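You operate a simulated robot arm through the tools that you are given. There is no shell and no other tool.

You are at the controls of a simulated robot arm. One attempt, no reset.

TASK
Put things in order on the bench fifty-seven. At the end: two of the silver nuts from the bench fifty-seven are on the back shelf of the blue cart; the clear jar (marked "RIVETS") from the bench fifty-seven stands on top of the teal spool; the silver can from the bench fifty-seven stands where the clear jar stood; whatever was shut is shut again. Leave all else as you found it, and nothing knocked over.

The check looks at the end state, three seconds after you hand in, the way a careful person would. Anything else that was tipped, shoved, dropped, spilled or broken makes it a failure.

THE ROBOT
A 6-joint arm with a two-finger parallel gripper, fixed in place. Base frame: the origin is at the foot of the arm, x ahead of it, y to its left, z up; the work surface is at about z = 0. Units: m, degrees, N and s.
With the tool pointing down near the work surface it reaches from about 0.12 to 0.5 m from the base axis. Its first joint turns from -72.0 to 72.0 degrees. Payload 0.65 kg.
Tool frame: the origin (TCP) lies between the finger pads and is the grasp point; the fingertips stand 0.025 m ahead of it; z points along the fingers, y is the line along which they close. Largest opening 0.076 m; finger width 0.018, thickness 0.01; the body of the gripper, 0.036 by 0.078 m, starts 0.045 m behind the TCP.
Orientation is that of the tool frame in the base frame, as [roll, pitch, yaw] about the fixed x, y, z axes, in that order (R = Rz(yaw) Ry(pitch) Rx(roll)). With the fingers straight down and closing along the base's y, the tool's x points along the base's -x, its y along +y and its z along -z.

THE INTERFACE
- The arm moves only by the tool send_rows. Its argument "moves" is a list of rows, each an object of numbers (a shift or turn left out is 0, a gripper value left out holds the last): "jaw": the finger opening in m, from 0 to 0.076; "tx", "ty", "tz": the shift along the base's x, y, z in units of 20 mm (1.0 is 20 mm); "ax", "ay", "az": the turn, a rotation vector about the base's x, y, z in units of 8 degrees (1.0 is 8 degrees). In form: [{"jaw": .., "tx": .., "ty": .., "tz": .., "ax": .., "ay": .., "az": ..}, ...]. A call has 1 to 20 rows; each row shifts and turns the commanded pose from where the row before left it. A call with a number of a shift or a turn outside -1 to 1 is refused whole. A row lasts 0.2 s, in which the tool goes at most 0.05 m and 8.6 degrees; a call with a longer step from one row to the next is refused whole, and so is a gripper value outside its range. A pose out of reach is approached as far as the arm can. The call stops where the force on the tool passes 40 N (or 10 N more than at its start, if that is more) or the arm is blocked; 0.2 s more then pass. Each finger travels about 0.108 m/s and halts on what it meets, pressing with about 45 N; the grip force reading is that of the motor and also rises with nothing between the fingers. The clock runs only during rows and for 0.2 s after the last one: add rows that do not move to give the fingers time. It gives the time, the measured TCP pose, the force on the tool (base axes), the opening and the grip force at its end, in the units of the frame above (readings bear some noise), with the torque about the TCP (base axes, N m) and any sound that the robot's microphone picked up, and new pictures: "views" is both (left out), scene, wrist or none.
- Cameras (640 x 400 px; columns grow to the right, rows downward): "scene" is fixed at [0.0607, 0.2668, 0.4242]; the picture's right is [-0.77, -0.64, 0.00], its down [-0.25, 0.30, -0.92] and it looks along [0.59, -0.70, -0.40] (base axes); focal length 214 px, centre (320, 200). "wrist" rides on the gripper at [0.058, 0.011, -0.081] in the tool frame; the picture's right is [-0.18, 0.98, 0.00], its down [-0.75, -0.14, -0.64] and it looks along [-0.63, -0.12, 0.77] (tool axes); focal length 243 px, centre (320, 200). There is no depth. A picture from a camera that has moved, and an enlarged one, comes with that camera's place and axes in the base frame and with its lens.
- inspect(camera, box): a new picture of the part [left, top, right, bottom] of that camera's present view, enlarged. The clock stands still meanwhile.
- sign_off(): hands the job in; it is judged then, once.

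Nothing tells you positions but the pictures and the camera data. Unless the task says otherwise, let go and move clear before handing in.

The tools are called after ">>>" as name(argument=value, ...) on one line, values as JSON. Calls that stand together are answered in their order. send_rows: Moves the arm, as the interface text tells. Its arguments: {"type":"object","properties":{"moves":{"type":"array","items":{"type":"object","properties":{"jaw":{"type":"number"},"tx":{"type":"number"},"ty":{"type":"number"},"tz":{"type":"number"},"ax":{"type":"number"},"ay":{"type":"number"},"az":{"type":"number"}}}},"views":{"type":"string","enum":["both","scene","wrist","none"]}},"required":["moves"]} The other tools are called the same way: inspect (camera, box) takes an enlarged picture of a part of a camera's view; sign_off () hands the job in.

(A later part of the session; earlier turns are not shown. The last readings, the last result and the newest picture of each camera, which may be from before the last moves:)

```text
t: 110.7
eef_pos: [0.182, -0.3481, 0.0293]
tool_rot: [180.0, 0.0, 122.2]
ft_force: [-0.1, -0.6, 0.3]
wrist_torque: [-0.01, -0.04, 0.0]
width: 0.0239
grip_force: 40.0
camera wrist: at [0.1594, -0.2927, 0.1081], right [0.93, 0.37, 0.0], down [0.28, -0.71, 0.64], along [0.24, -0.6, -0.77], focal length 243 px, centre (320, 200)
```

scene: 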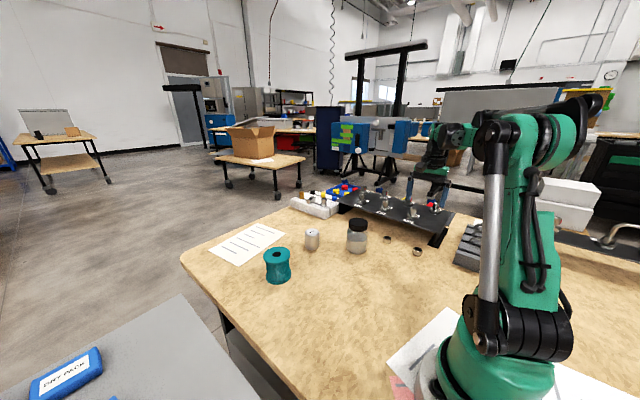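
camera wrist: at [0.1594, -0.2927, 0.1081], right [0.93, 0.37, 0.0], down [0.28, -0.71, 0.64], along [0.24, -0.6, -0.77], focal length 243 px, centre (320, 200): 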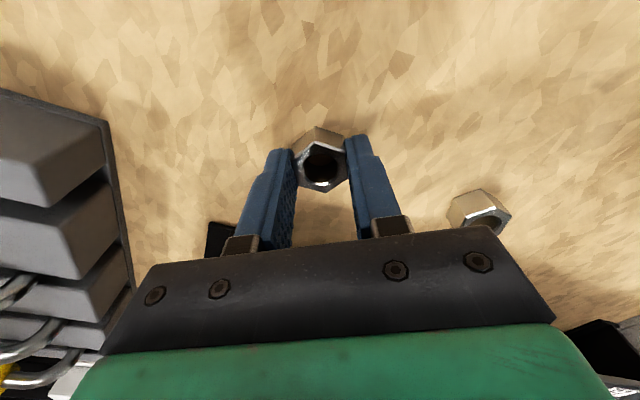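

The second nut is gripped. I'll lift it and carry it on an arc well inside the reach limit to the cart, aiming for (0.25,0.365), closer to me than the first nut.

>>> send_rows(moves=[{"tz": 0.5}, {"tz": 1}, {"tz": 1}, {"tz": 1}, {"tz": 1}, {"tz": 1}, {"tz": 1}, {"tz": 1}, {"tz": 1}, {"tx": 0.59, "ty": 0.99, "az": 0.396}, {"tx": 0.59, "ty": 0.99, "az": 0.396}, {"tx": 0.59, "ty": 0.99, "az": 0.396}, {"tx": 0.59, "ty": 0.99, "az": 0.396}, {"tx": 0.59, "ty": 0.99, "az": 0.396}, {"tx": 0.59, "ty": 0.99, "az": 0.396}, {"tx": 0.59, "ty": 0.99, "az": 0.396}, {"tx": 0.59, "ty": 0.99, "az": 0.396}, {"tx": 0.59, "ty": 0.99, "az": 0.396}, {"tx": 0.59, "ty": 0.99, "az": 0.396}], views="none")

>>> send_rows(moves=[{"ty": 1, "tx": 0.03, "az": 0.396}, {"ty": 1, "tx": 0.03, "az": 0.396}, {"ty": 1, "tx": 0.03, "az": 0.396}, {"ty": 1, "tx": 0.03, "az": 0.396}, {"ty": 1, "tx": 0.03, "az": 0.396}, {"ty": 1, "tx": 0.03, "az": 0.396}, {"ty": 1, "tx": 0.03, "az": 0.396}, {"ty": 1, "tx": 0.03, "az": 0.396}, {"ty": 1, "tx": 0.03, "az": 0.396}, {"ty": 1, "tx": 0.03, "az": 0.396}, {"ty": 1, "tx": 0.03, "az": 0.396}, {"ty": 1, "tx": 0.03, "az": 0.396}, {"ty": 1, "tx": 0.03, "az": 0.396}, {"ty": 1, "tx": 0.03, "az": 0.396}, {"ty": 1, "tx": 0.03, "az": 0.396}], views="none")

>>> send_rows(moves=[{"tx": -0.273, "ty": 0.975, "tz": -0.1, "az": 0.396}, {"tx": -0.273, "ty": 0.975, "tz": -0.1, "az": 0.396}, {"tx": -0.273, "ty": 0.975, "tz": -0.1, "az": 0.396}, {"tx": -0.273, "ty": 0.975, "tz": -0.1, "az": 0.396}, {"tx": -0.273, "ty": 0.975, "tz": -0.1, "az": 0.396}, {"tx": -0.273, "ty": 0.975, "tz": -0.1, "az": 0.396}, {"tx": -0.273, "ty": 0.975, "tz": -0.3, "az": 0.396}, {"tx": -0.273, "ty": 0.975, "tz": -0.3, "az": 0.396}, {"tx": -0.273, "ty": 0.975, "tz": -0.3, "az": 0.396}, {"tx": -0.273, "ty": 0.975, "tz": -0.3, "az": 0.396}, {"tx": -0.273, "ty": 0.975, "tz": -0.3, "az": 0.396}, {}], views="both")

```text
t: 114.7
eef_pos: [0.3014, -0.1513, 0.1997]
tool_rot: [180.0, 0.0, 154.1]
ft_force: [0.4, 0.7, 0.1]
wrist_torque: [-0.01, 0.0, 0.03]
width: 0.0236
grip_force: 40.0
```

```text
t: 117.9
eef_pos: [0.3072, 0.1505, 0.2006]
tool_rot: [179.9, 0.0, -158.5]
ft_force: [0.2, 0.4, -0.8]
wrist_torque: [0.01, 0.01, -0.02]
width: 0.0239
grip_force: 39.7
```

```text
t: 120.5
eef_pos: [0.2481, 0.3666, 0.1579]
tool_rot: [180.0, -0.1, -123.5]
ft_force: [-0.3, -0.3, -0.6]
wrist_torque: [0.0, -0.01, 0.0]
width: 0.0239
grip_force: 39.9
camera wrist: at [0.2058, 0.323, 0.237], right [-0.72, 0.7, 0.0], down [0.53, 0.55, 0.64], along [0.45, 0.46, -0.77], focal length 243 px, centre (320, 200)
```

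scene: 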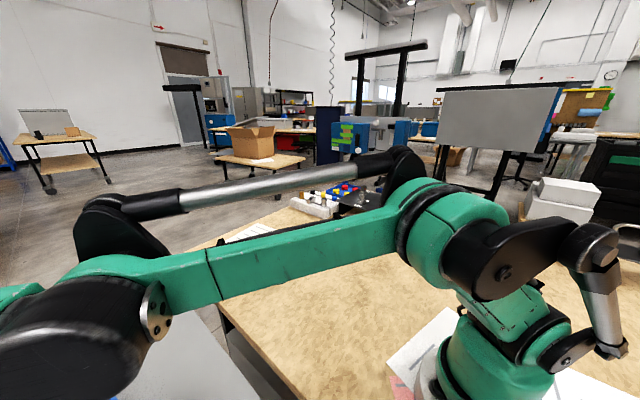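
wrist: 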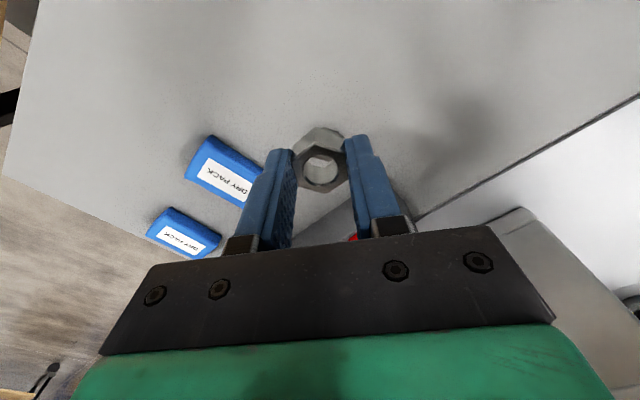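

The first nut is hidden behind the held one, as expected. I'm descending to the deck.

>>> send_rows(moves=[{"tz": -0.9}, {"tz": -0.9}, {"tz": -0.9}, {"tz": -0.9}, {"tz": -0.9}, {"tz": -0.35}, {}], views="both")

```text
t: 122.1
eef_pos: [0.2499, 0.3628, 0.0606]
tool_rot: [179.9, -0.1, -123.7]
ft_force: [0.1, -0.9, -0.8]
wrist_torque: [0.01, 0.03, 0.03]
width: 0.0239
grip_force: 40.3
camera wrist: at [0.2076, 0.3212, 0.1395], right [-0.72, 0.7, 0.0], down [0.53, 0.55, 0.64], along [0.45, 0.46, -0.77], focal length 243 px, centre (320, 200)
```

scene: 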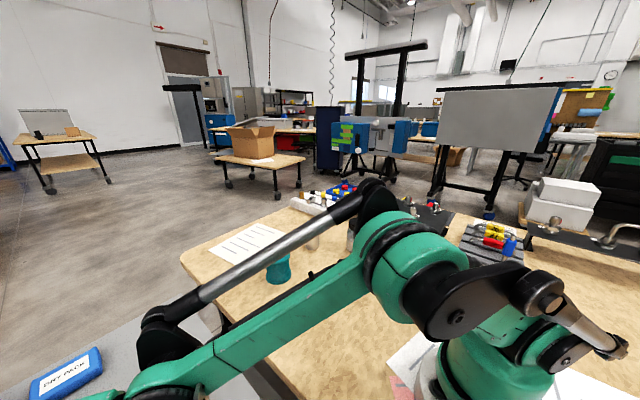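
wrist: 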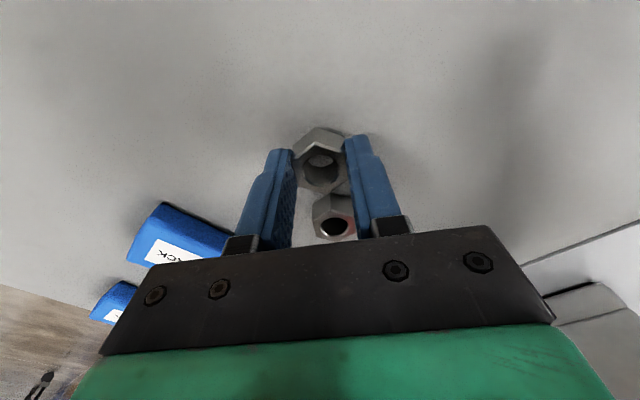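

>>> send_rows(moves=[{"tz": -0.05}, {"tz": -0.05}, {"tz": -0.05}, {"tz": -0.05}, {}], views="none")

```text
t: 123.3
eef_pos: [0.2481, 0.3646, 0.0566]
tool_rot: [-179.9, 0.1, -123.7]
ft_force: [-0.6, 0.0, -0.8]
wrist_torque: [0.0, 0.02, 0.0]
width: 0.0238
grip_force: 39.5
```

>>> send_rows(moves=[{"tz": -0.05}, {"tz": -0.05}, {}], views="none")

```text
t: 124.1
eef_pos: [0.2486, 0.3645, 0.0562]
tool_rot: [180.0, -0.1, -123.8]
ft_force: [0.1, -0.3, -1.0]
wrist_torque: [0.01, -0.03, 0.03]
width: 0.0237
grip_force: 39.7
```

>>> send_rows(moves=[{"tz": -0.05}, {}], views="none")

>>> send_rows(moves=[{"tz": -0.05}, {}], views="none")

```text
t: 124.7
eef_pos: [0.2479, 0.3651, 0.054]
tool_rot: [180.0, -0.1, -123.9]
ft_force: [1.0, 0.5, -0.2]
wrist_torque: [0.04, 0.0, 0.01]
width: 0.0238
grip_force: 39.6
```

```text
t: 125.3
eef_pos: [0.2477, 0.3647, 0.054]
tool_rot: [-180.0, -0.1, -123.7]
ft_force: [0.5, -0.2, -0.2]
wrist_torque: [0.0, -0.01, -0.04]
width: 0.0236
grip_force: 39.6
```

>>> send_rows(moves=[{"tz": -0.05}, {}], views="none")

>>> send_rows(moves=[{"tz": -0.05}, {}], views="wrist")

```text
t: 125.9
eef_pos: [0.2481, 0.364, 0.0536]
tool_rot: [179.9, 0.1, -123.6]
ft_force: [0.4, 1.3, 27.4]
wrist_torque: [0.15, -0.09, -0.01]
width: 0.0236
grip_force: 39.5
```

```text
t: 126.5
eef_pos: [0.2475, 0.3646, 0.0524]
tool_rot: [-179.9, 0.1, -123.7]
ft_force: [1.9, 3.4, 31.6]
wrist_torque: [0.21, -0.11, -0.01]
width: 0.0235
grip_force: 40.1
camera wrist: at [0.206, 0.3215, 0.1301], right [-0.72, 0.7, 0.0], down [0.53, 0.55, 0.64], along [0.45, 0.46, -0.77], focal length 243 px, centre (320, 200)
```

wrist: 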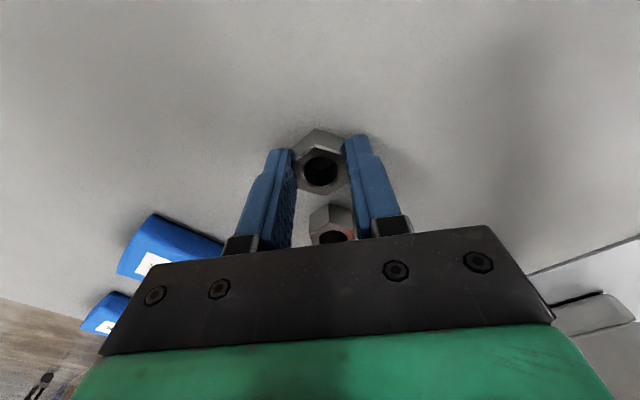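

The nut is in contact with the deck. I'll ease the pressure and open.

>>> send_rows(moves=[{"tz": 0.07}, {"jaw": 0.03}, {"jaw": 0.045}, {"jaw": 0.045}], views="none")

>>> send_rows(moves=[{"tz": 0.4}, {"tz": 0.8, "tx": -0.1, "ty": -0.15}, {"tz": 1, "tx": -0.2, "ty": -0.3}, {"tz": 1, "tx": -0.2, "ty": -0.3}, {"tz": 1, "tx": -0.2, "ty": -0.3}, {"tz": 1, "tx": -0.2, "ty": -0.3}, {"tz": 1, "tx": -0.2, "ty": -0.3}, {}], views="both")

```text
t: 127.5
eef_pos: [0.2471, 0.3639, 0.0533]
tool_rot: [180.0, -0.1, -123.7]
ft_force: [0.4, 0.3, 0.0]
wrist_torque: [-0.01, 0.0, 0.02]
width: 0.0448
grip_force: 0.1
```

```text
t: 129.3
eef_pos: [0.2248, 0.3318, 0.1773]
tool_rot: [-180.0, 0.0, -123.7]
ft_force: [-0.7, -0.2, 0.1]
wrist_torque: [-0.02, -0.02, 0.03]
width: 0.0449
grip_force: 0.1
camera wrist: at [0.1838, 0.29, 0.2555], right [-0.72, 0.7, 0.0], down [0.53, 0.55, 0.64], along [0.45, 0.46, -0.77], focal length 243 px, centre (320, 200)
```

scene: 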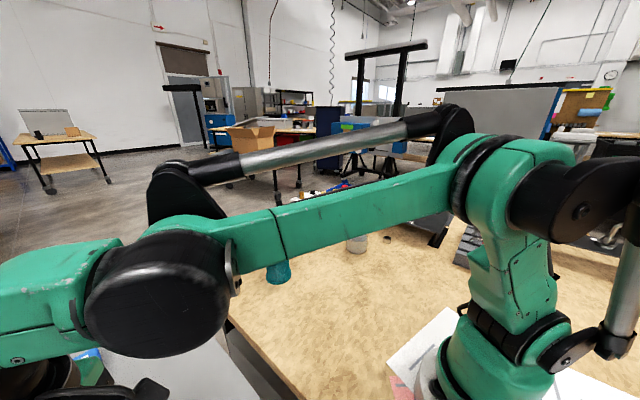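
wrist: 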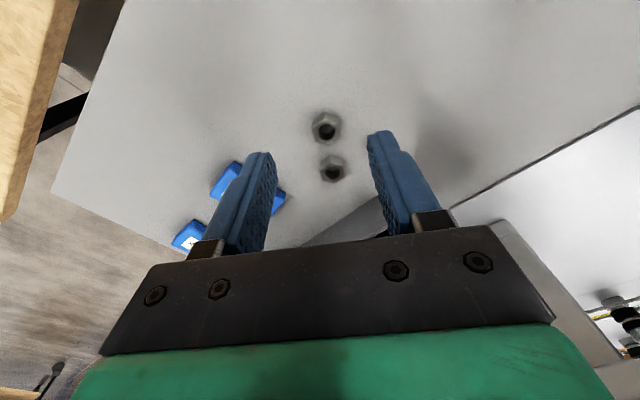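

Both nuts now stand on the cart deck with the packs undisturbed. Next is the jar, so I'll go back over the bench to measure the jar, spool and can more precisely.

>>> send_rows(moves=[{"tx": 0.4, "ty": -1, "tz": 0.15, "az": -0.4}, {"tx": 0.4, "ty": -1, "tz": 0.15, "az": -0.4}, {"tx": 0.4, "ty": -1, "tz": 0.15, "az": -0.4}, {"tx": 0.4, "ty": -1, "tz": 0.15, "az": -0.4}, {"tx": 0.4, "ty": -1, "tz": 0.15, "az": -0.4}, {"tx": 0.4, "ty": -1, "tz": 0.15, "az": -0.4}, {"tx": 0.4, "ty": -1, "tz": 0.15, "az": -0.4}, {"tx": 0.4, "ty": -1, "tz": 0.15, "az": -0.4}, {"tx": 0.2, "ty": -1, "tz": 0.15, "az": -0.4}, {"tx": 0.2, "ty": -1, "tz": 0.15, "az": -0.4}, {"ty": -1, "az": -0.4}, {"ty": -1, "az": -0.4}, {"ty": -1, "az": -0.4}, {"ty": -1, "az": -0.4}, {"ty": -1, "az": -0.4}, {"ty": -1, "az": -0.4}, {"ty": -1, "az": -0.4, "jaw": 0.076}, {"ty": -1, "az": -0.4}, {"ty": -1, "az": -0.4}, {"ty": -1, "az": -0.4}], views="none")

>>> send_rows(moves=[{"ty": -1, "tx": -0.6}, {"ty": -1, "tx": -0.6}, {"ty": -1, "tx": -0.6}, {"ty": -1, "tx": -0.6}, {}], views="both")

```text
t: 133.5
eef_pos: [0.2966, -0.0695, 0.2072]
tool_rot: [-180.0, 0.1, 172.3]
ft_force: [1.3, 0.5, 0.1]
wrist_torque: [-0.02, -0.02, 0.04]
width: 0.076
grip_force: 0.0
```

```text
t: 134.7
eef_pos: [0.2512, -0.1494, 0.2065]
tool_rot: [-180.0, -0.1, 172.3]
ft_force: [-0.2, -0.6, -0.1]
wrist_torque: [-0.03, -0.03, 0.02]
width: 0.0761
grip_force: 0.1
camera wrist: at [0.1935, -0.1306, 0.285], right [0.31, 0.95, 0.0], down [0.73, -0.24, 0.64], along [0.61, -0.2, -0.77], focal length 243 px, centre (320, 200)
```

scene: 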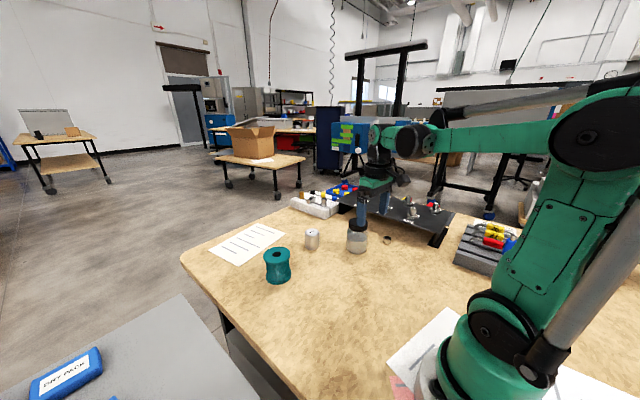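
wrist: 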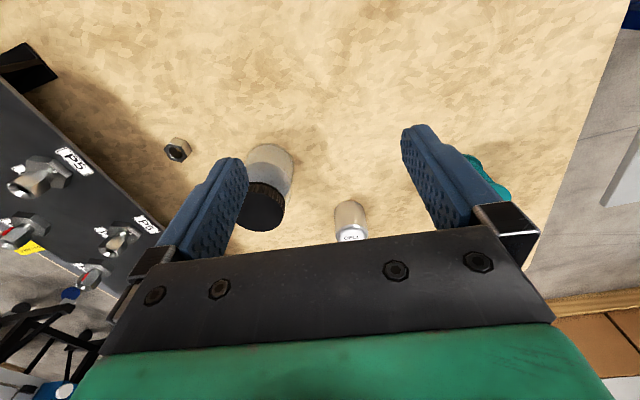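

>>> inspect(camera="scene", box=[296, 205, 392, 265])

>>> inspect(camera="scene", box=[246, 230, 342, 290])

>>> inspect(camera="wrist", box=[220, 130, 380, 250])

```text
6.67 times, centred on (344, 235) of scene
camera zoom: at [0.0607, 0.2668, 0.4242], right [-0.77, -0.64, 0.0], down [-0.25, 0.3, -0.92], along [0.59, -0.7, -0.4], focal length 1430 px, centre (160, -33)
```

zoom: 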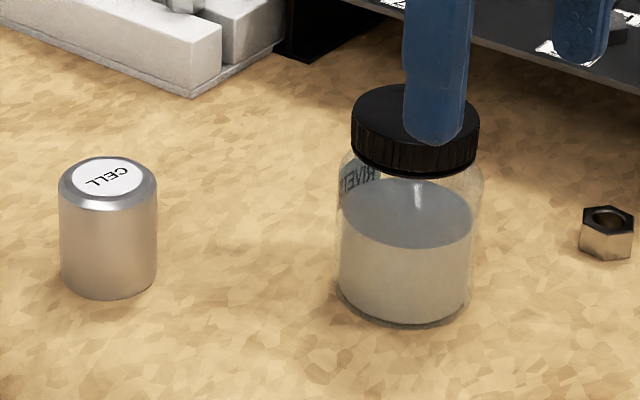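

```text
6.67 times, centred on (294, 260) of scene
camera zoom: at [0.0607, 0.2668, 0.4242], right [-0.77, -0.64, 0.0], down [-0.25, 0.3, -0.92], along [0.59, -0.7, -0.4], focal length 1430 px, centre (493, -200)
```

zoom: 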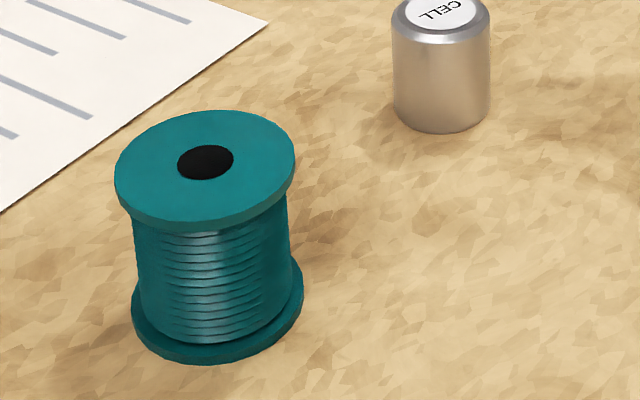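

```text
3.33 times, centred on (300, 190) of wrist
camera zoom: at [0.1935, -0.1306, 0.285], right [0.31, 0.95, 0.0], down [0.73, -0.24, 0.64], along [0.61, -0.2, -0.77], focal length 809 px, centre (387, 233)
```

zoom: 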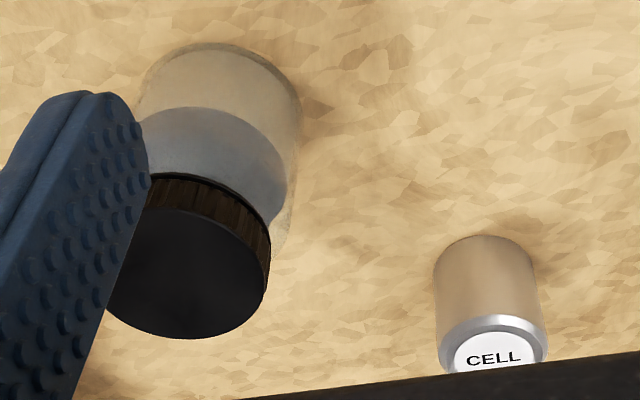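

The jar is at about (0.338,-0.246), 0.096 m tall with a 0.066 m body. The spool is about 0.071 m tall with a 0.070 m flange. I'll look at the spool from above first to pin down its centre before picking the jar.

>>> send_rows(moves=[{"tx": 0.93, "ty": 0.86, "tz": -0.17, "az": 0.12}, {"tx": 0.93, "ty": 0.86, "tz": -0.17, "az": 0.12}, {"tx": 0.93, "ty": 0.86, "tz": -0.17, "az": 0.12}, {"tx": 0.93, "ty": 0.86, "tz": -0.17, "az": 0.12}, {"tx": 0.93, "ty": 0.86, "tz": -0.17, "az": 0.12}, {"tx": 0.93, "ty": 0.86, "tz": -0.17, "az": 0.12}, {"tx": 0.93, "ty": 0.86, "tz": -0.17, "az": 0.12}, {"tx": 0.93, "ty": 0.86, "tz": -0.17, "az": 0.12}, {}], views="wrist")

>>> inspect(camera="wrist", box=[240, 40, 400, 160])

```text
t: 136.7
eef_pos: [0.3978, -0.0117, 0.1793]
tool_rot: [180.0, 0.0, -180.0]
ft_force: [-0.8, 0.2, 0.1]
wrist_torque: [-0.01, -0.04, -0.03]
width: 0.0761
grip_force: 0.1
camera wrist: at [0.3391, -0.0004, 0.258], right [0.18, 0.98, 0.0], down [0.75, -0.14, 0.64], along [0.63, -0.12, -0.77], focal length 243 px, centre (320, 200)
```

wrist: 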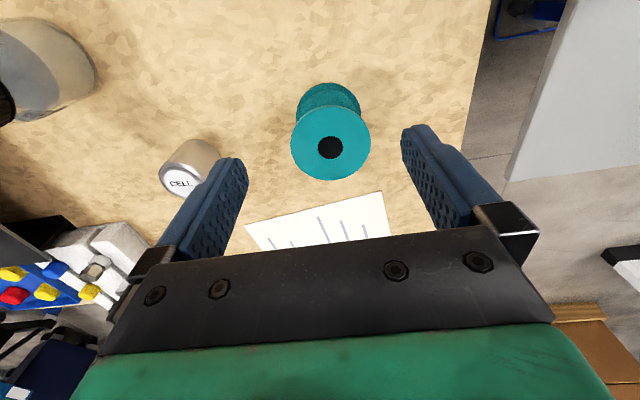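

```text
3.33 times, centred on (320, 100) of wrist
camera zoom: at [0.3391, -0.0004, 0.258], right [0.18, 0.98, 0.0], down [0.75, -0.14, 0.64], along [0.63, -0.12, -0.77], focal length 809 px, centre (320, 533)
```

zoom: 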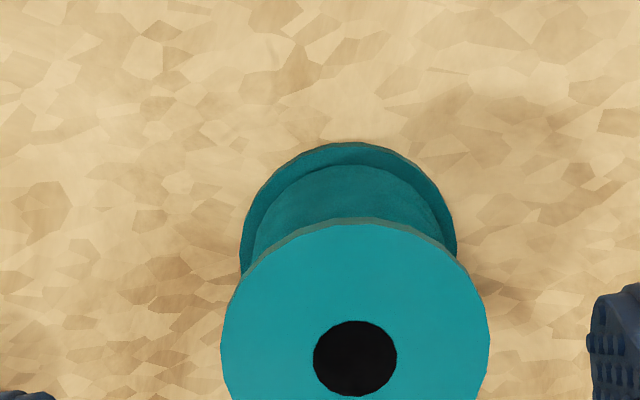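

The spool axis is at (0.4375,-0.010) with its top at z≈0.072. Now I'll move above the jar to centre on it.

>>> send_rows(moves=[{"tx": -0.25, "ty": -0.975, "az": -0.375}, {"tx": -0.25, "ty": -0.975, "az": -0.375}, {"tx": -0.25, "ty": -0.975, "az": -0.375}, {"tx": -0.25, "ty": -0.975, "az": -0.375}, {"tx": -0.25, "ty": -0.975, "az": -0.375}, {"tx": -0.25, "ty": -0.975, "az": -0.375}, {"tx": -0.25, "ty": -0.975, "az": -0.375}, {"tx": -0.25, "ty": -0.975, "az": -0.375}, {"tx": -0.25, "ty": -0.975, "az": -0.375}, {"tx": -0.25, "ty": -0.975, "az": -0.375}, {"tx": -0.25, "ty": -0.975, "az": -0.375}, {"tx": -0.25, "ty": -0.975, "az": -0.375}, {}], views="both")

>>> inspect(camera="wrist", box=[220, 20, 420, 170])

```text
t: 139.5
eef_pos: [0.3387, -0.2458, 0.1791]
tool_rot: [-180.0, -0.1, 144.0]
ft_force: [0.5, -0.6, -0.1]
wrist_torque: [-0.01, 0.0, 0.01]
width: 0.0758
grip_force: 0.1
camera wrist: at [0.2974, -0.2016, 0.2571], right [0.73, 0.69, 0.0], down [0.53, -0.56, 0.64], along [0.44, -0.47, -0.77], focal length 243 px, centre (320, 200)
```

scene: 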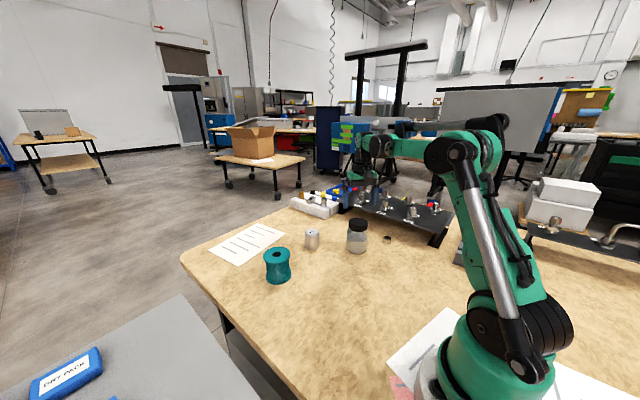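
wrist: 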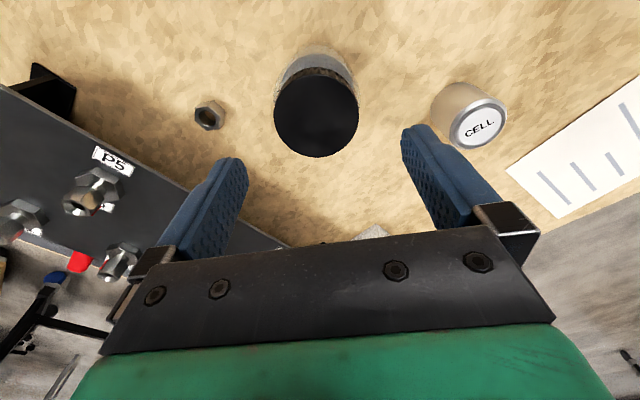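

```text
2.67 times, centred on (320, 95) of wrist
camera zoom: at [0.2974, -0.2016, 0.2571], right [0.73, 0.69, 0.0], down [0.53, -0.56, 0.64], along [0.44, -0.47, -0.77], focal length 647 px, centre (320, 480)
```

zoom: 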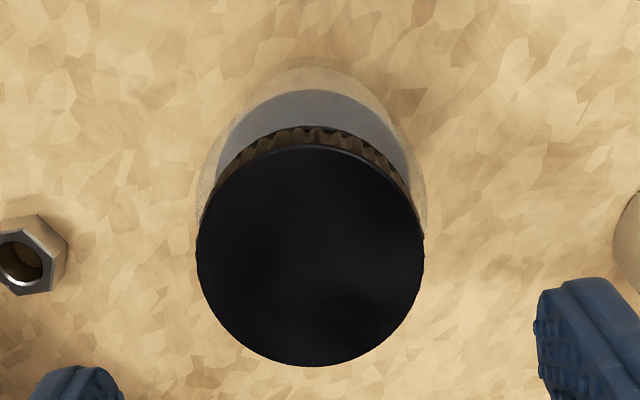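

The jar axis comes out near (0.3405,-0.251), which leaves about 5 mm per side with the fingers fully open. I'll correct my position and come down to just above the lid to recheck.

>>> send_rows(moves=[{"tx": 0.09, "ty": -0.26}, {"tz": -0.9}, {"tz": -0.9}, {"tz": -0.8}, {}], views="both")

>>> inspect(camera="scene", box=[310, 190, 406, 262])

```text
t: 140.7
eef_pos: [0.3391, -0.2488, 0.1269]
tool_rot: [180.0, -0.1, 144.0]
ft_force: [-0.7, 0.7, 0.2]
wrist_torque: [0.01, 0.0, -0.01]
width: 0.0759
grip_force: 0.0
camera wrist: at [0.2985, -0.2055, 0.2058], right [0.73, 0.69, 0.0], down [0.53, -0.56, 0.64], along [0.44, -0.47, -0.77], focal length 243 px, centre (320, 200)
```

scene: 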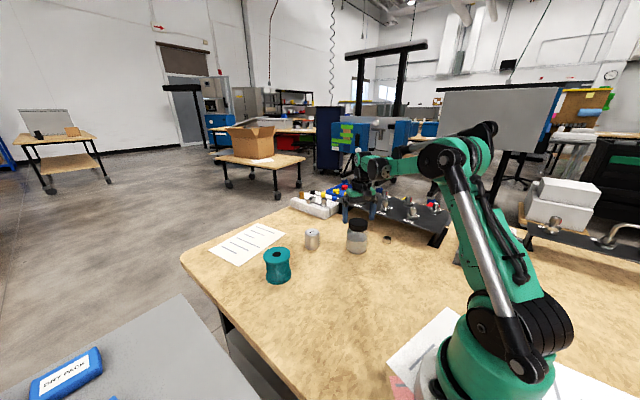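
wrist: 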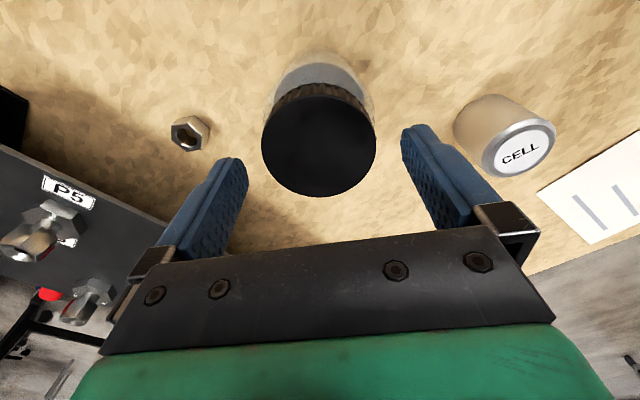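

```text
5.56 times, centred on (358, 226) of scene
camera zoom: at [0.0607, 0.2668, 0.4242], right [-0.77, -0.64, 0.0], down [-0.25, 0.3, -0.92], along [0.59, -0.7, -0.4], focal length 1192 px, centre (109, 56)
```

zoom: 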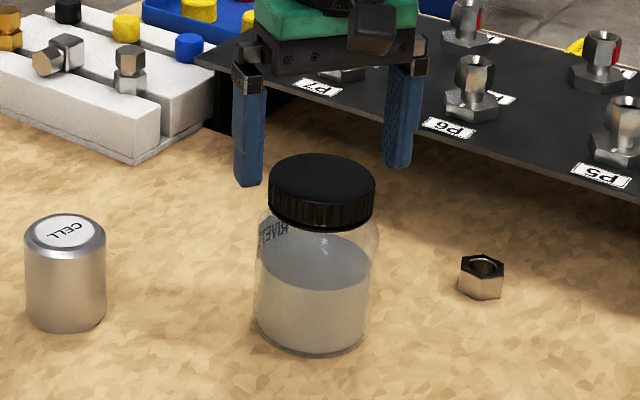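

The fingers straddle the lid evenly in both views. I'm lowering to grip the jar body.

>>> send_rows(moves=[{"tz": -0.6, "tx": 0.06, "ty": -0.06}, {"tz": -0.6}, {"tz": -0.6}, {"tz": -0.6}, {"tz": -0.5}, {"tz": -0.35}, {}], views="both")

>>> inspect(camera="scene", box=[310, 190, 406, 262])

```text
t: 142.3
eef_pos: [0.3418, -0.2519, 0.0623]
tool_rot: [180.0, 0.0, 144.0]
ft_force: [-0.3, 0.3, 0.4]
wrist_torque: [0.02, 0.0, 0.01]
width: 0.0759
grip_force: 0.0
camera wrist: at [0.3001, -0.2081, 0.1402], right [0.73, 0.69, 0.0], down [0.53, -0.56, 0.64], along [0.44, -0.47, -0.77], focal length 243 px, centre (320, 200)
```

scene: 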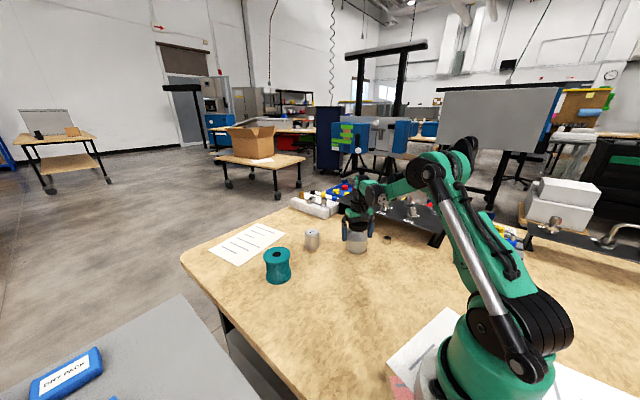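
wrist: 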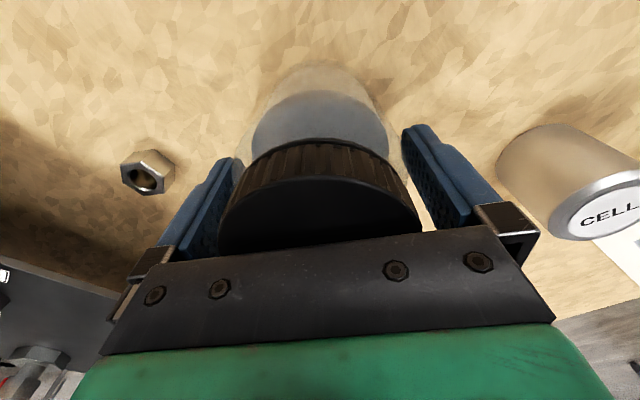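

```text
5.56 times, centred on (358, 226) of scene
camera zoom: at [0.0607, 0.2668, 0.4242], right [-0.77, -0.64, 0.0], down [-0.25, 0.3, -0.92], along [0.59, -0.7, -0.4], focal length 1192 px, centre (109, 56)
```

zoom: 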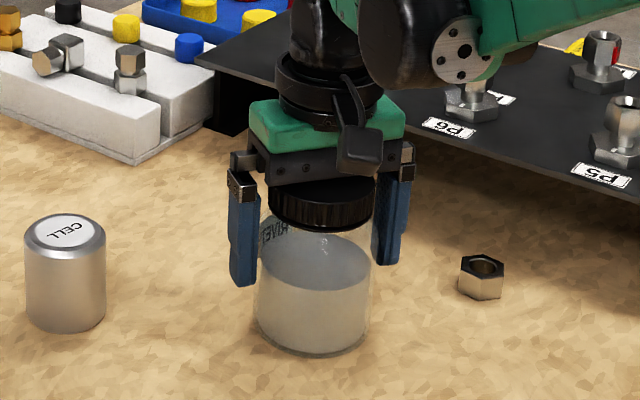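

The jar is centred between the fingers and the palm is clear of the lid. Closing gently.

>>> send_rows(moves=[{"jaw": 0.071}, {"jaw": 0.068}, {"jaw": 0.065}, {"jaw": 0.062}, {"jaw": 0.058}, {"jaw": 0.055}, {}], views="wrist")

```text
t: 143.9
eef_pos: [0.3409, -0.2506, 0.0618]
tool_rot: [180.0, -0.1, 143.9]
ft_force: [0.5, 1.6, 0.9]
wrist_torque: [0.17, -0.13, 0.02]
width: 0.0668
grip_force: 44.9
camera wrist: at [0.3001, -0.2081, 0.1404], right [0.73, 0.69, 0.0], down [0.53, -0.56, 0.64], along [0.44, -0.47, -0.77], focal length 243 px, centre (320, 200)
```

wrist: 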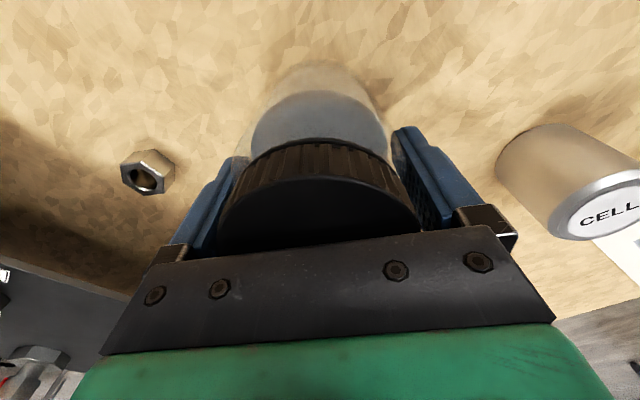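

The jar is held firmly at 66.8 mm. I'll lift it and check it's hanging straight.

>>> send_rows(moves=[{"tz": 0.2}, {"tz": 0.4}, {"tz": 0.6}, {"tz": 0.8}, {"tz": 0.8}, {"tz": 0.8}, {"tz": 0.8}, {"tz": 0.6}, {"tz": 0.4}, {}], views="both")

>>> inspect(camera="scene", box=[290, 160, 410, 260])

```text
t: 146.1
eef_pos: [0.3435, -0.2515, 0.1706]
tool_rot: [-180.0, 0.1, 144.0]
ft_force: [0.2, -0.2, -3.5]
wrist_torque: [0.0, 0.01, -0.02]
width: 0.0667
grip_force: 44.9
camera wrist: at [0.3017, -0.2074, 0.2483], right [0.73, 0.69, 0.0], down [0.53, -0.56, 0.64], along [0.44, -0.47, -0.77], focal length 243 px, centre (320, 200)
```

scene: 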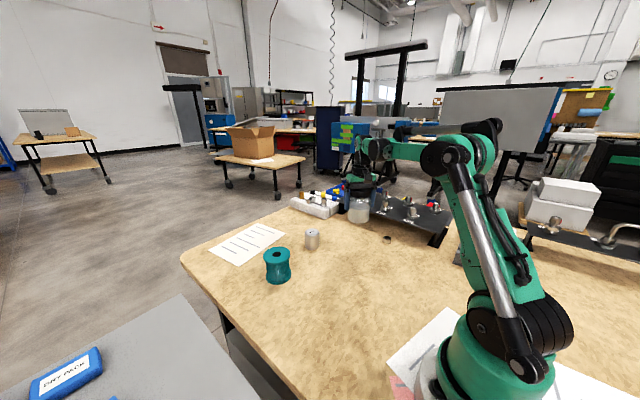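
wrist: 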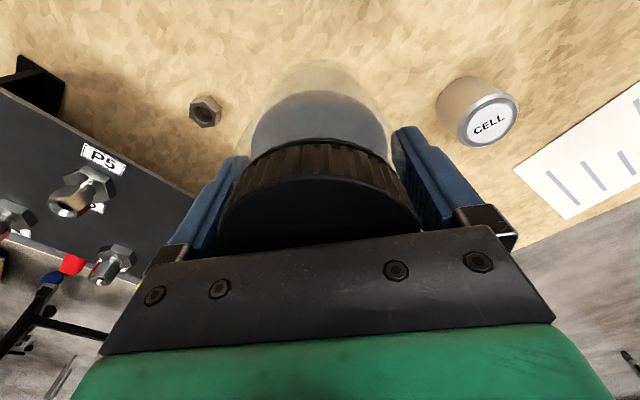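

```text
4.00 times, centred on (350, 210) of scene
camera zoom: at [0.0607, 0.2668, 0.4242], right [-0.77, -0.64, 0.0], down [-0.25, 0.3, -0.92], along [0.59, -0.7, -0.4], focal length 858 px, centre (200, 160)
```

zoom: 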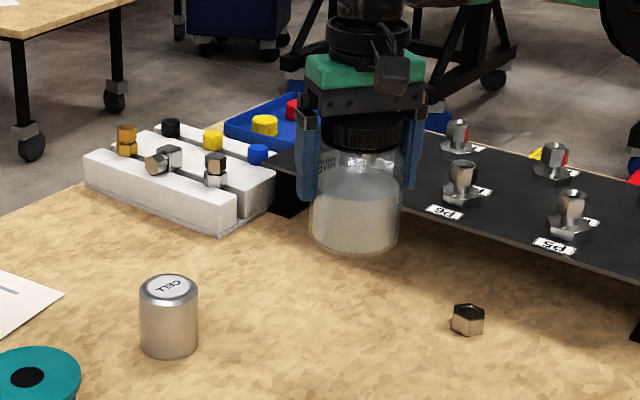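

The jar hangs level and weighs about 0.35 kg. I'm carrying it over to the spool at the same height.

>>> send_rows(moves=[{"tx": 0.15, "ty": 0.4, "az": 0.15}, {"tx": 0.341, "ty": 0.862, "az": 0.321}, {"tx": 0.341, "ty": 0.862, "az": 0.321}, {"tx": 0.341, "ty": 0.862, "az": 0.321}, {"tx": 0.341, "ty": 0.862, "az": 0.321}, {"tx": 0.341, "ty": 0.862, "az": 0.321}, {"tx": 0.341, "ty": 0.862, "az": 0.321}, {"tx": 0.341, "ty": 0.862, "az": 0.321}, {"tx": 0.341, "ty": 0.862, "az": 0.321}, {"tx": 0.341, "ty": 0.862, "az": 0.321}, {"tx": 0.341, "ty": 0.862, "az": 0.321}, {"tx": 0.341, "ty": 0.862, "az": 0.321}, {"tx": 0.341, "ty": 0.862, "az": 0.321}, {"tx": 0.341, "ty": 0.862, "az": 0.321}, {"tx": 0.192, "ty": 0.46, "az": 0.171}, {}], views="both")

>>> inspect(camera="scene", box=[220, 170, 340, 290])

```text
t: 149.5
eef_pos: [0.4376, -0.0104, 0.168]
tool_rot: [180.0, -0.1, -180.0]
ft_force: [0.0, -0.7, -3.7]
wrist_torque: [-0.02, -0.03, 0.01]
width: 0.0668
grip_force: 44.7
camera wrist: at [0.3784, 0.0014, 0.2468], right [0.18, 0.98, 0.0], down [0.75, -0.14, 0.64], along [0.63, -0.12, -0.77], focal length 243 px, centre (320, 200)
```

scene: 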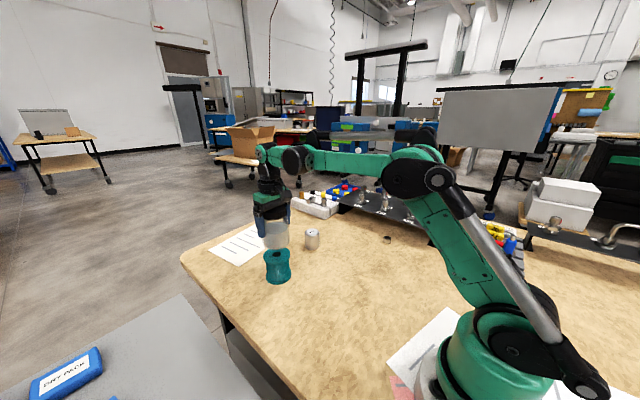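
wrist: 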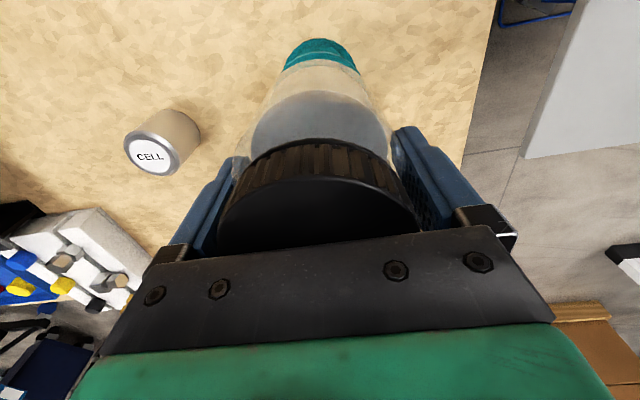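

```text
3.33 times, centred on (280, 230) of scene
camera zoom: at [0.0607, 0.2668, 0.4242], right [-0.77, -0.64, 0.0], down [-0.25, 0.3, -0.92], along [0.59, -0.7, -0.4], focal length 715 px, centre (453, 100)
```

zoom: 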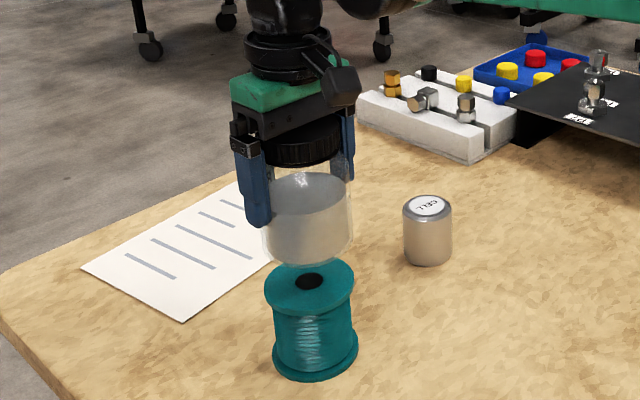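

The jar is above the spool and lines up in both views. I'm lowering it slowly until it makes contact.

>>> send_rows(moves=[{"tz": -0.4}, {"tz": -0.4}, {"tz": -0.4}, {"tz": -0.2}, {}], views="scene")

>>> inspect(camera="scene", box=[230, 200, 326, 290])

```text
t: 150.7
eef_pos: [0.4375, -0.0102, 0.142]
tool_rot: [-180.0, 0.0, -180.0]
ft_force: [0.2, -0.3, -3.8]
wrist_torque: [0.0, -0.02, 0.03]
width: 0.0669
grip_force: 45.1
```

scene: 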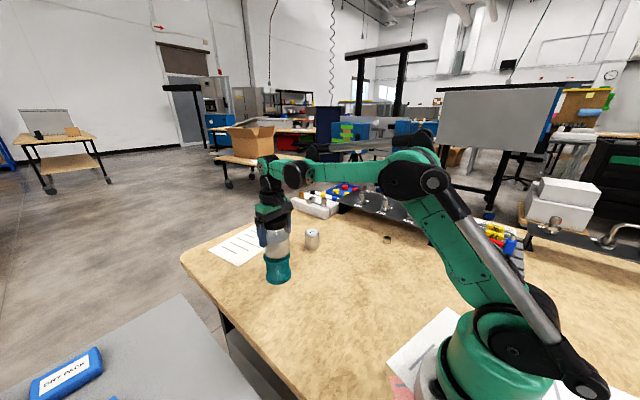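

```text
4.44 times, centred on (278, 245) of scene
camera zoom: at [0.0607, 0.2668, 0.4242], right [-0.77, -0.64, 0.0], down [-0.25, 0.3, -0.92], along [0.59, -0.7, -0.4], focal length 953 px, centre (507, 0)
```

zoom: 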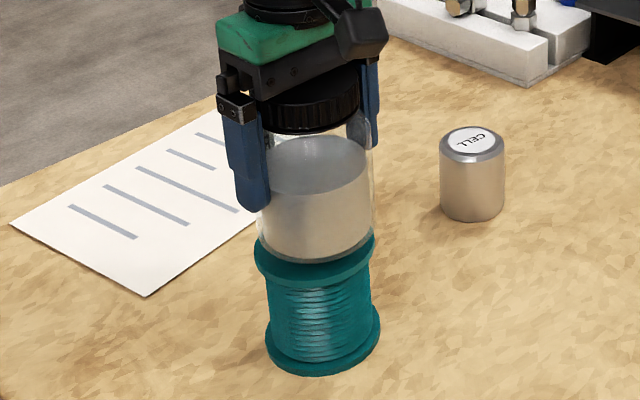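

>>> send_rows(moves=[{"tz": -0.1}, {"tz": -0.1}, {"tz": -0.05}, {}], views="none")

>>> send_rows(moves=[{"tz": -0.05}, {}], views="none")

```text
t: 151.7
eef_pos: [0.4368, -0.0103, 0.1359]
tool_rot: [179.9, 0.0, 180.0]
ft_force: [-0.2, -0.2, -2.9]
wrist_torque: [-0.04, -0.02, -0.02]
width: 0.0669
grip_force: 44.9
```

```text
t: 152.3
eef_pos: [0.4354, -0.0097, 0.1347]
tool_rot: [-180.0, 0.0, -180.0]
ft_force: [0.4, -0.3, -4.1]
wrist_torque: [-0.06, 0.01, 0.01]
width: 0.0664
grip_force: 45.0
```

>>> send_rows(moves=[{"tz": -0.04}, {}], views="none")

>>> send_rows(moves=[{"tz": -0.04}, {}], views="none")

>>> inspect(camera="scene", box=[246, 220, 310, 280])

```text
t: 152.9
eef_pos: [0.4369, -0.0104, 0.1353]
tool_rot: [180.0, 0.0, 180.0]
ft_force: [0.5, 0.8, -4.0]
wrist_torque: [-0.02, -0.02, 0.0]
width: 0.067
grip_force: 44.6
```

```text
t: 153.5
eef_pos: [0.4363, -0.01, 0.1339]
tool_rot: [-180.0, 0.0, -180.0]
ft_force: [0.0, 0.0, -4.8]
wrist_torque: [-0.01, 0.01, 0.01]
width: 0.0665
grip_force: 45.0
```

```text
6.67 times, centred on (278, 250) of scene
camera zoom: at [0.0607, 0.2668, 0.4242], right [-0.77, -0.64, 0.0], down [-0.25, 0.3, -0.92], along [0.59, -0.7, -0.4], focal length 1430 px, centre (600, -133)
```

zoom: 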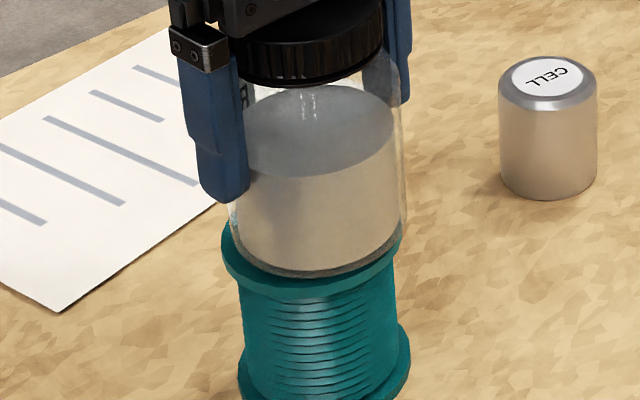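

The jar is within 2 mm of centre. I'll nudge it toward the spool axis, then continue down in small steps.

>>> send_rows(moves=[{"tx": 0.08, "ty": 0.06}, {"tz": -0.03}, {}], views="none")

>>> send_rows(moves=[{"tz": -0.03}, {}], views="none")

>>> send_rows(moves=[{"tz": -0.03}, {}], views="none")

```text
t: 154.3
eef_pos: [0.4382, -0.01, 0.134]
tool_rot: [179.9, 0.0, -180.0]
ft_force: [-0.4, -0.1, -4.4]
wrist_torque: [-0.01, -0.02, -0.02]
width: 0.0667
grip_force: 45.4
```

```text
t: 154.9
eef_pos: [0.4392, -0.0097, 0.1318]
tool_rot: [180.0, 0.1, -180.0]
ft_force: [-0.1, -0.2, -4.5]
wrist_torque: [0.02, -0.02, -0.01]
width: 0.067
grip_force: 44.9
```

```text
t: 155.5
eef_pos: [0.4391, -0.0085, 0.1322]
tool_rot: [-180.0, 0.0, -180.0]
ft_force: [-0.1, 0.6, -3.2]
wrist_torque: [0.0, 0.03, -0.01]
width: 0.0667
grip_force: 44.8
```

>>> send_rows(moves=[{"tz": -0.03}, {}], views="none")

>>> send_rows(moves=[{"tz": -0.03}, {}], views="none")

>>> inspect(camera="scene", box=[246, 220, 310, 280])

```text
t: 156.1
eef_pos: [0.4388, -0.0091, 0.1329]
tool_rot: [179.9, -0.1, -180.0]
ft_force: [1.2, -0.3, -3.8]
wrist_torque: [-0.01, -0.02, 0.0]
width: 0.067
grip_force: 44.8
```

```text
t: 156.7
eef_pos: [0.4379, -0.0091, 0.1308]
tool_rot: [180.0, 0.0, -180.0]
ft_force: [1.6, -0.5, 20.8]
wrist_torque: [-0.06, -0.03, -0.03]
width: 0.0669
grip_force: 45.2
```

```text
6.67 times, centred on (278, 250) of scene
camera zoom: at [0.0606, 0.2668, 0.4242], right [-0.77, -0.64, 0.0], down [-0.25, 0.3, -0.92], along [0.59, -0.7, -0.4], focal length 1430 px, centre (600, -133)
```

zoom: 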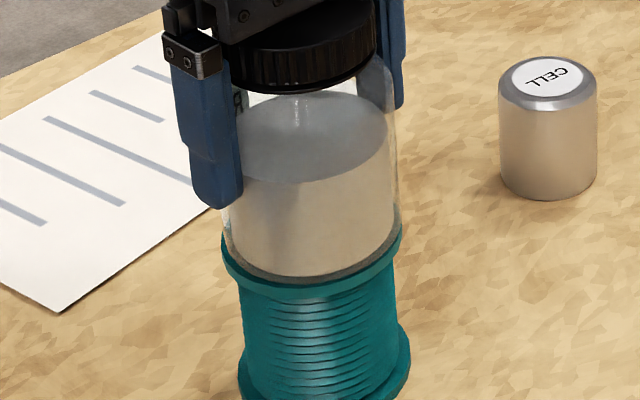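

The jar has made contact and sits centred on the flange. I'll ease the pressure and open the fingers slowly.

>>> send_rows(moves=[{"tz": 0.03}, {"jaw": 0.068}, {"jaw": 0.07}, {"jaw": 0.073}, {"jaw": 0.076}, {}], views="both")

>>> inspect(camera="scene", box=[246, 210, 310, 280])

```text
t: 158.1
eef_pos: [0.4383, -0.0089, 0.1322]
tool_rot: [-180.0, 0.0, 179.9]
ft_force: [0.6, 0.2, -0.8]
wrist_torque: [0.02, 0.01, 0.01]
width: 0.0763
grip_force: 0.0
camera wrist: at [0.38, 0.0017, 0.2107], right [0.18, 0.98, 0.0], down [0.75, -0.14, 0.64], along [0.63, -0.12, -0.77], focal length 243 px, centre (320, 200)
```

scene: 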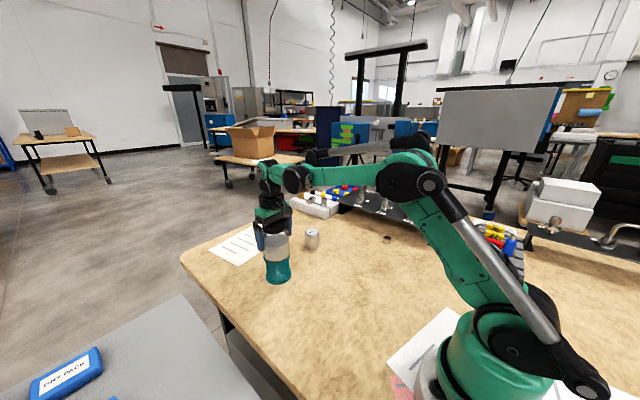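
wrist: 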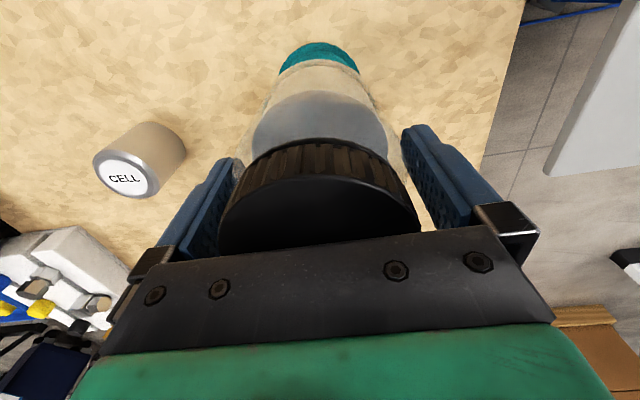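

```text
5.71 times, centred on (278, 245) of scene
camera zoom: at [0.0607, 0.2668, 0.4242], right [-0.77, -0.64, 0.0], down [-0.25, 0.3, -0.92], along [0.59, -0.7, -0.4], focal length 1226 px, centre (560, -57)
```

zoom: 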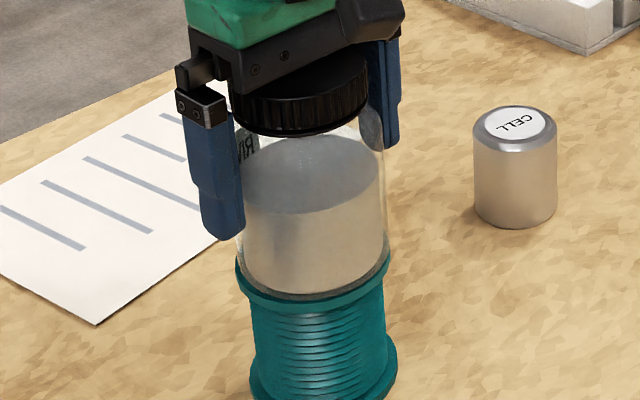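

The jar is standing on the spool by itself. I'm rising straight up until the fingers clear the lid, then pulling back.

>>> send_rows(moves=[{"tz": 0.4}, {"tz": 0.6}, {"tz": 0.7}, {"tz": 0.7}, {"tz": 0.7}, {"tz": 0.5}, {}], views="both")

```text
t: 159.7
eef_pos: [0.4386, -0.0092, 0.205]
tool_rot: [-179.9, -0.1, 180.0]
ft_force: [1.1, -0.5, 0.3]
wrist_torque: [-0.01, 0.0, -0.02]
width: 0.076
grip_force: 0.1
camera wrist: at [0.3804, 0.0022, 0.2831], right [0.18, 0.98, 0.0], down [0.75, -0.14, 0.64], along [0.63, -0.12, -0.77], focal length 243 px, centre (320, 200)
```

scene: 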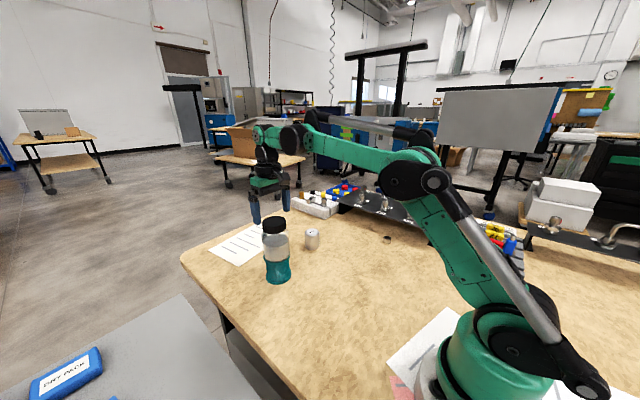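
wrist: 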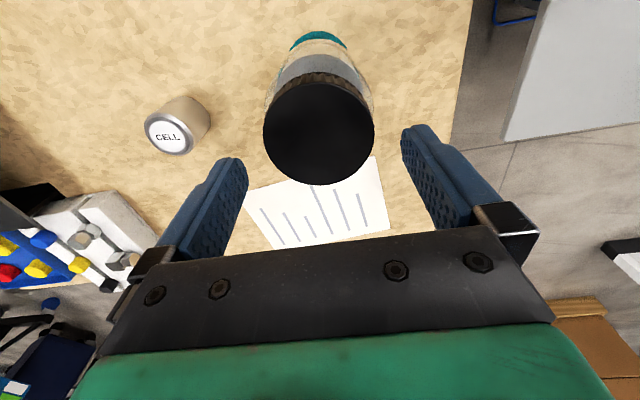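

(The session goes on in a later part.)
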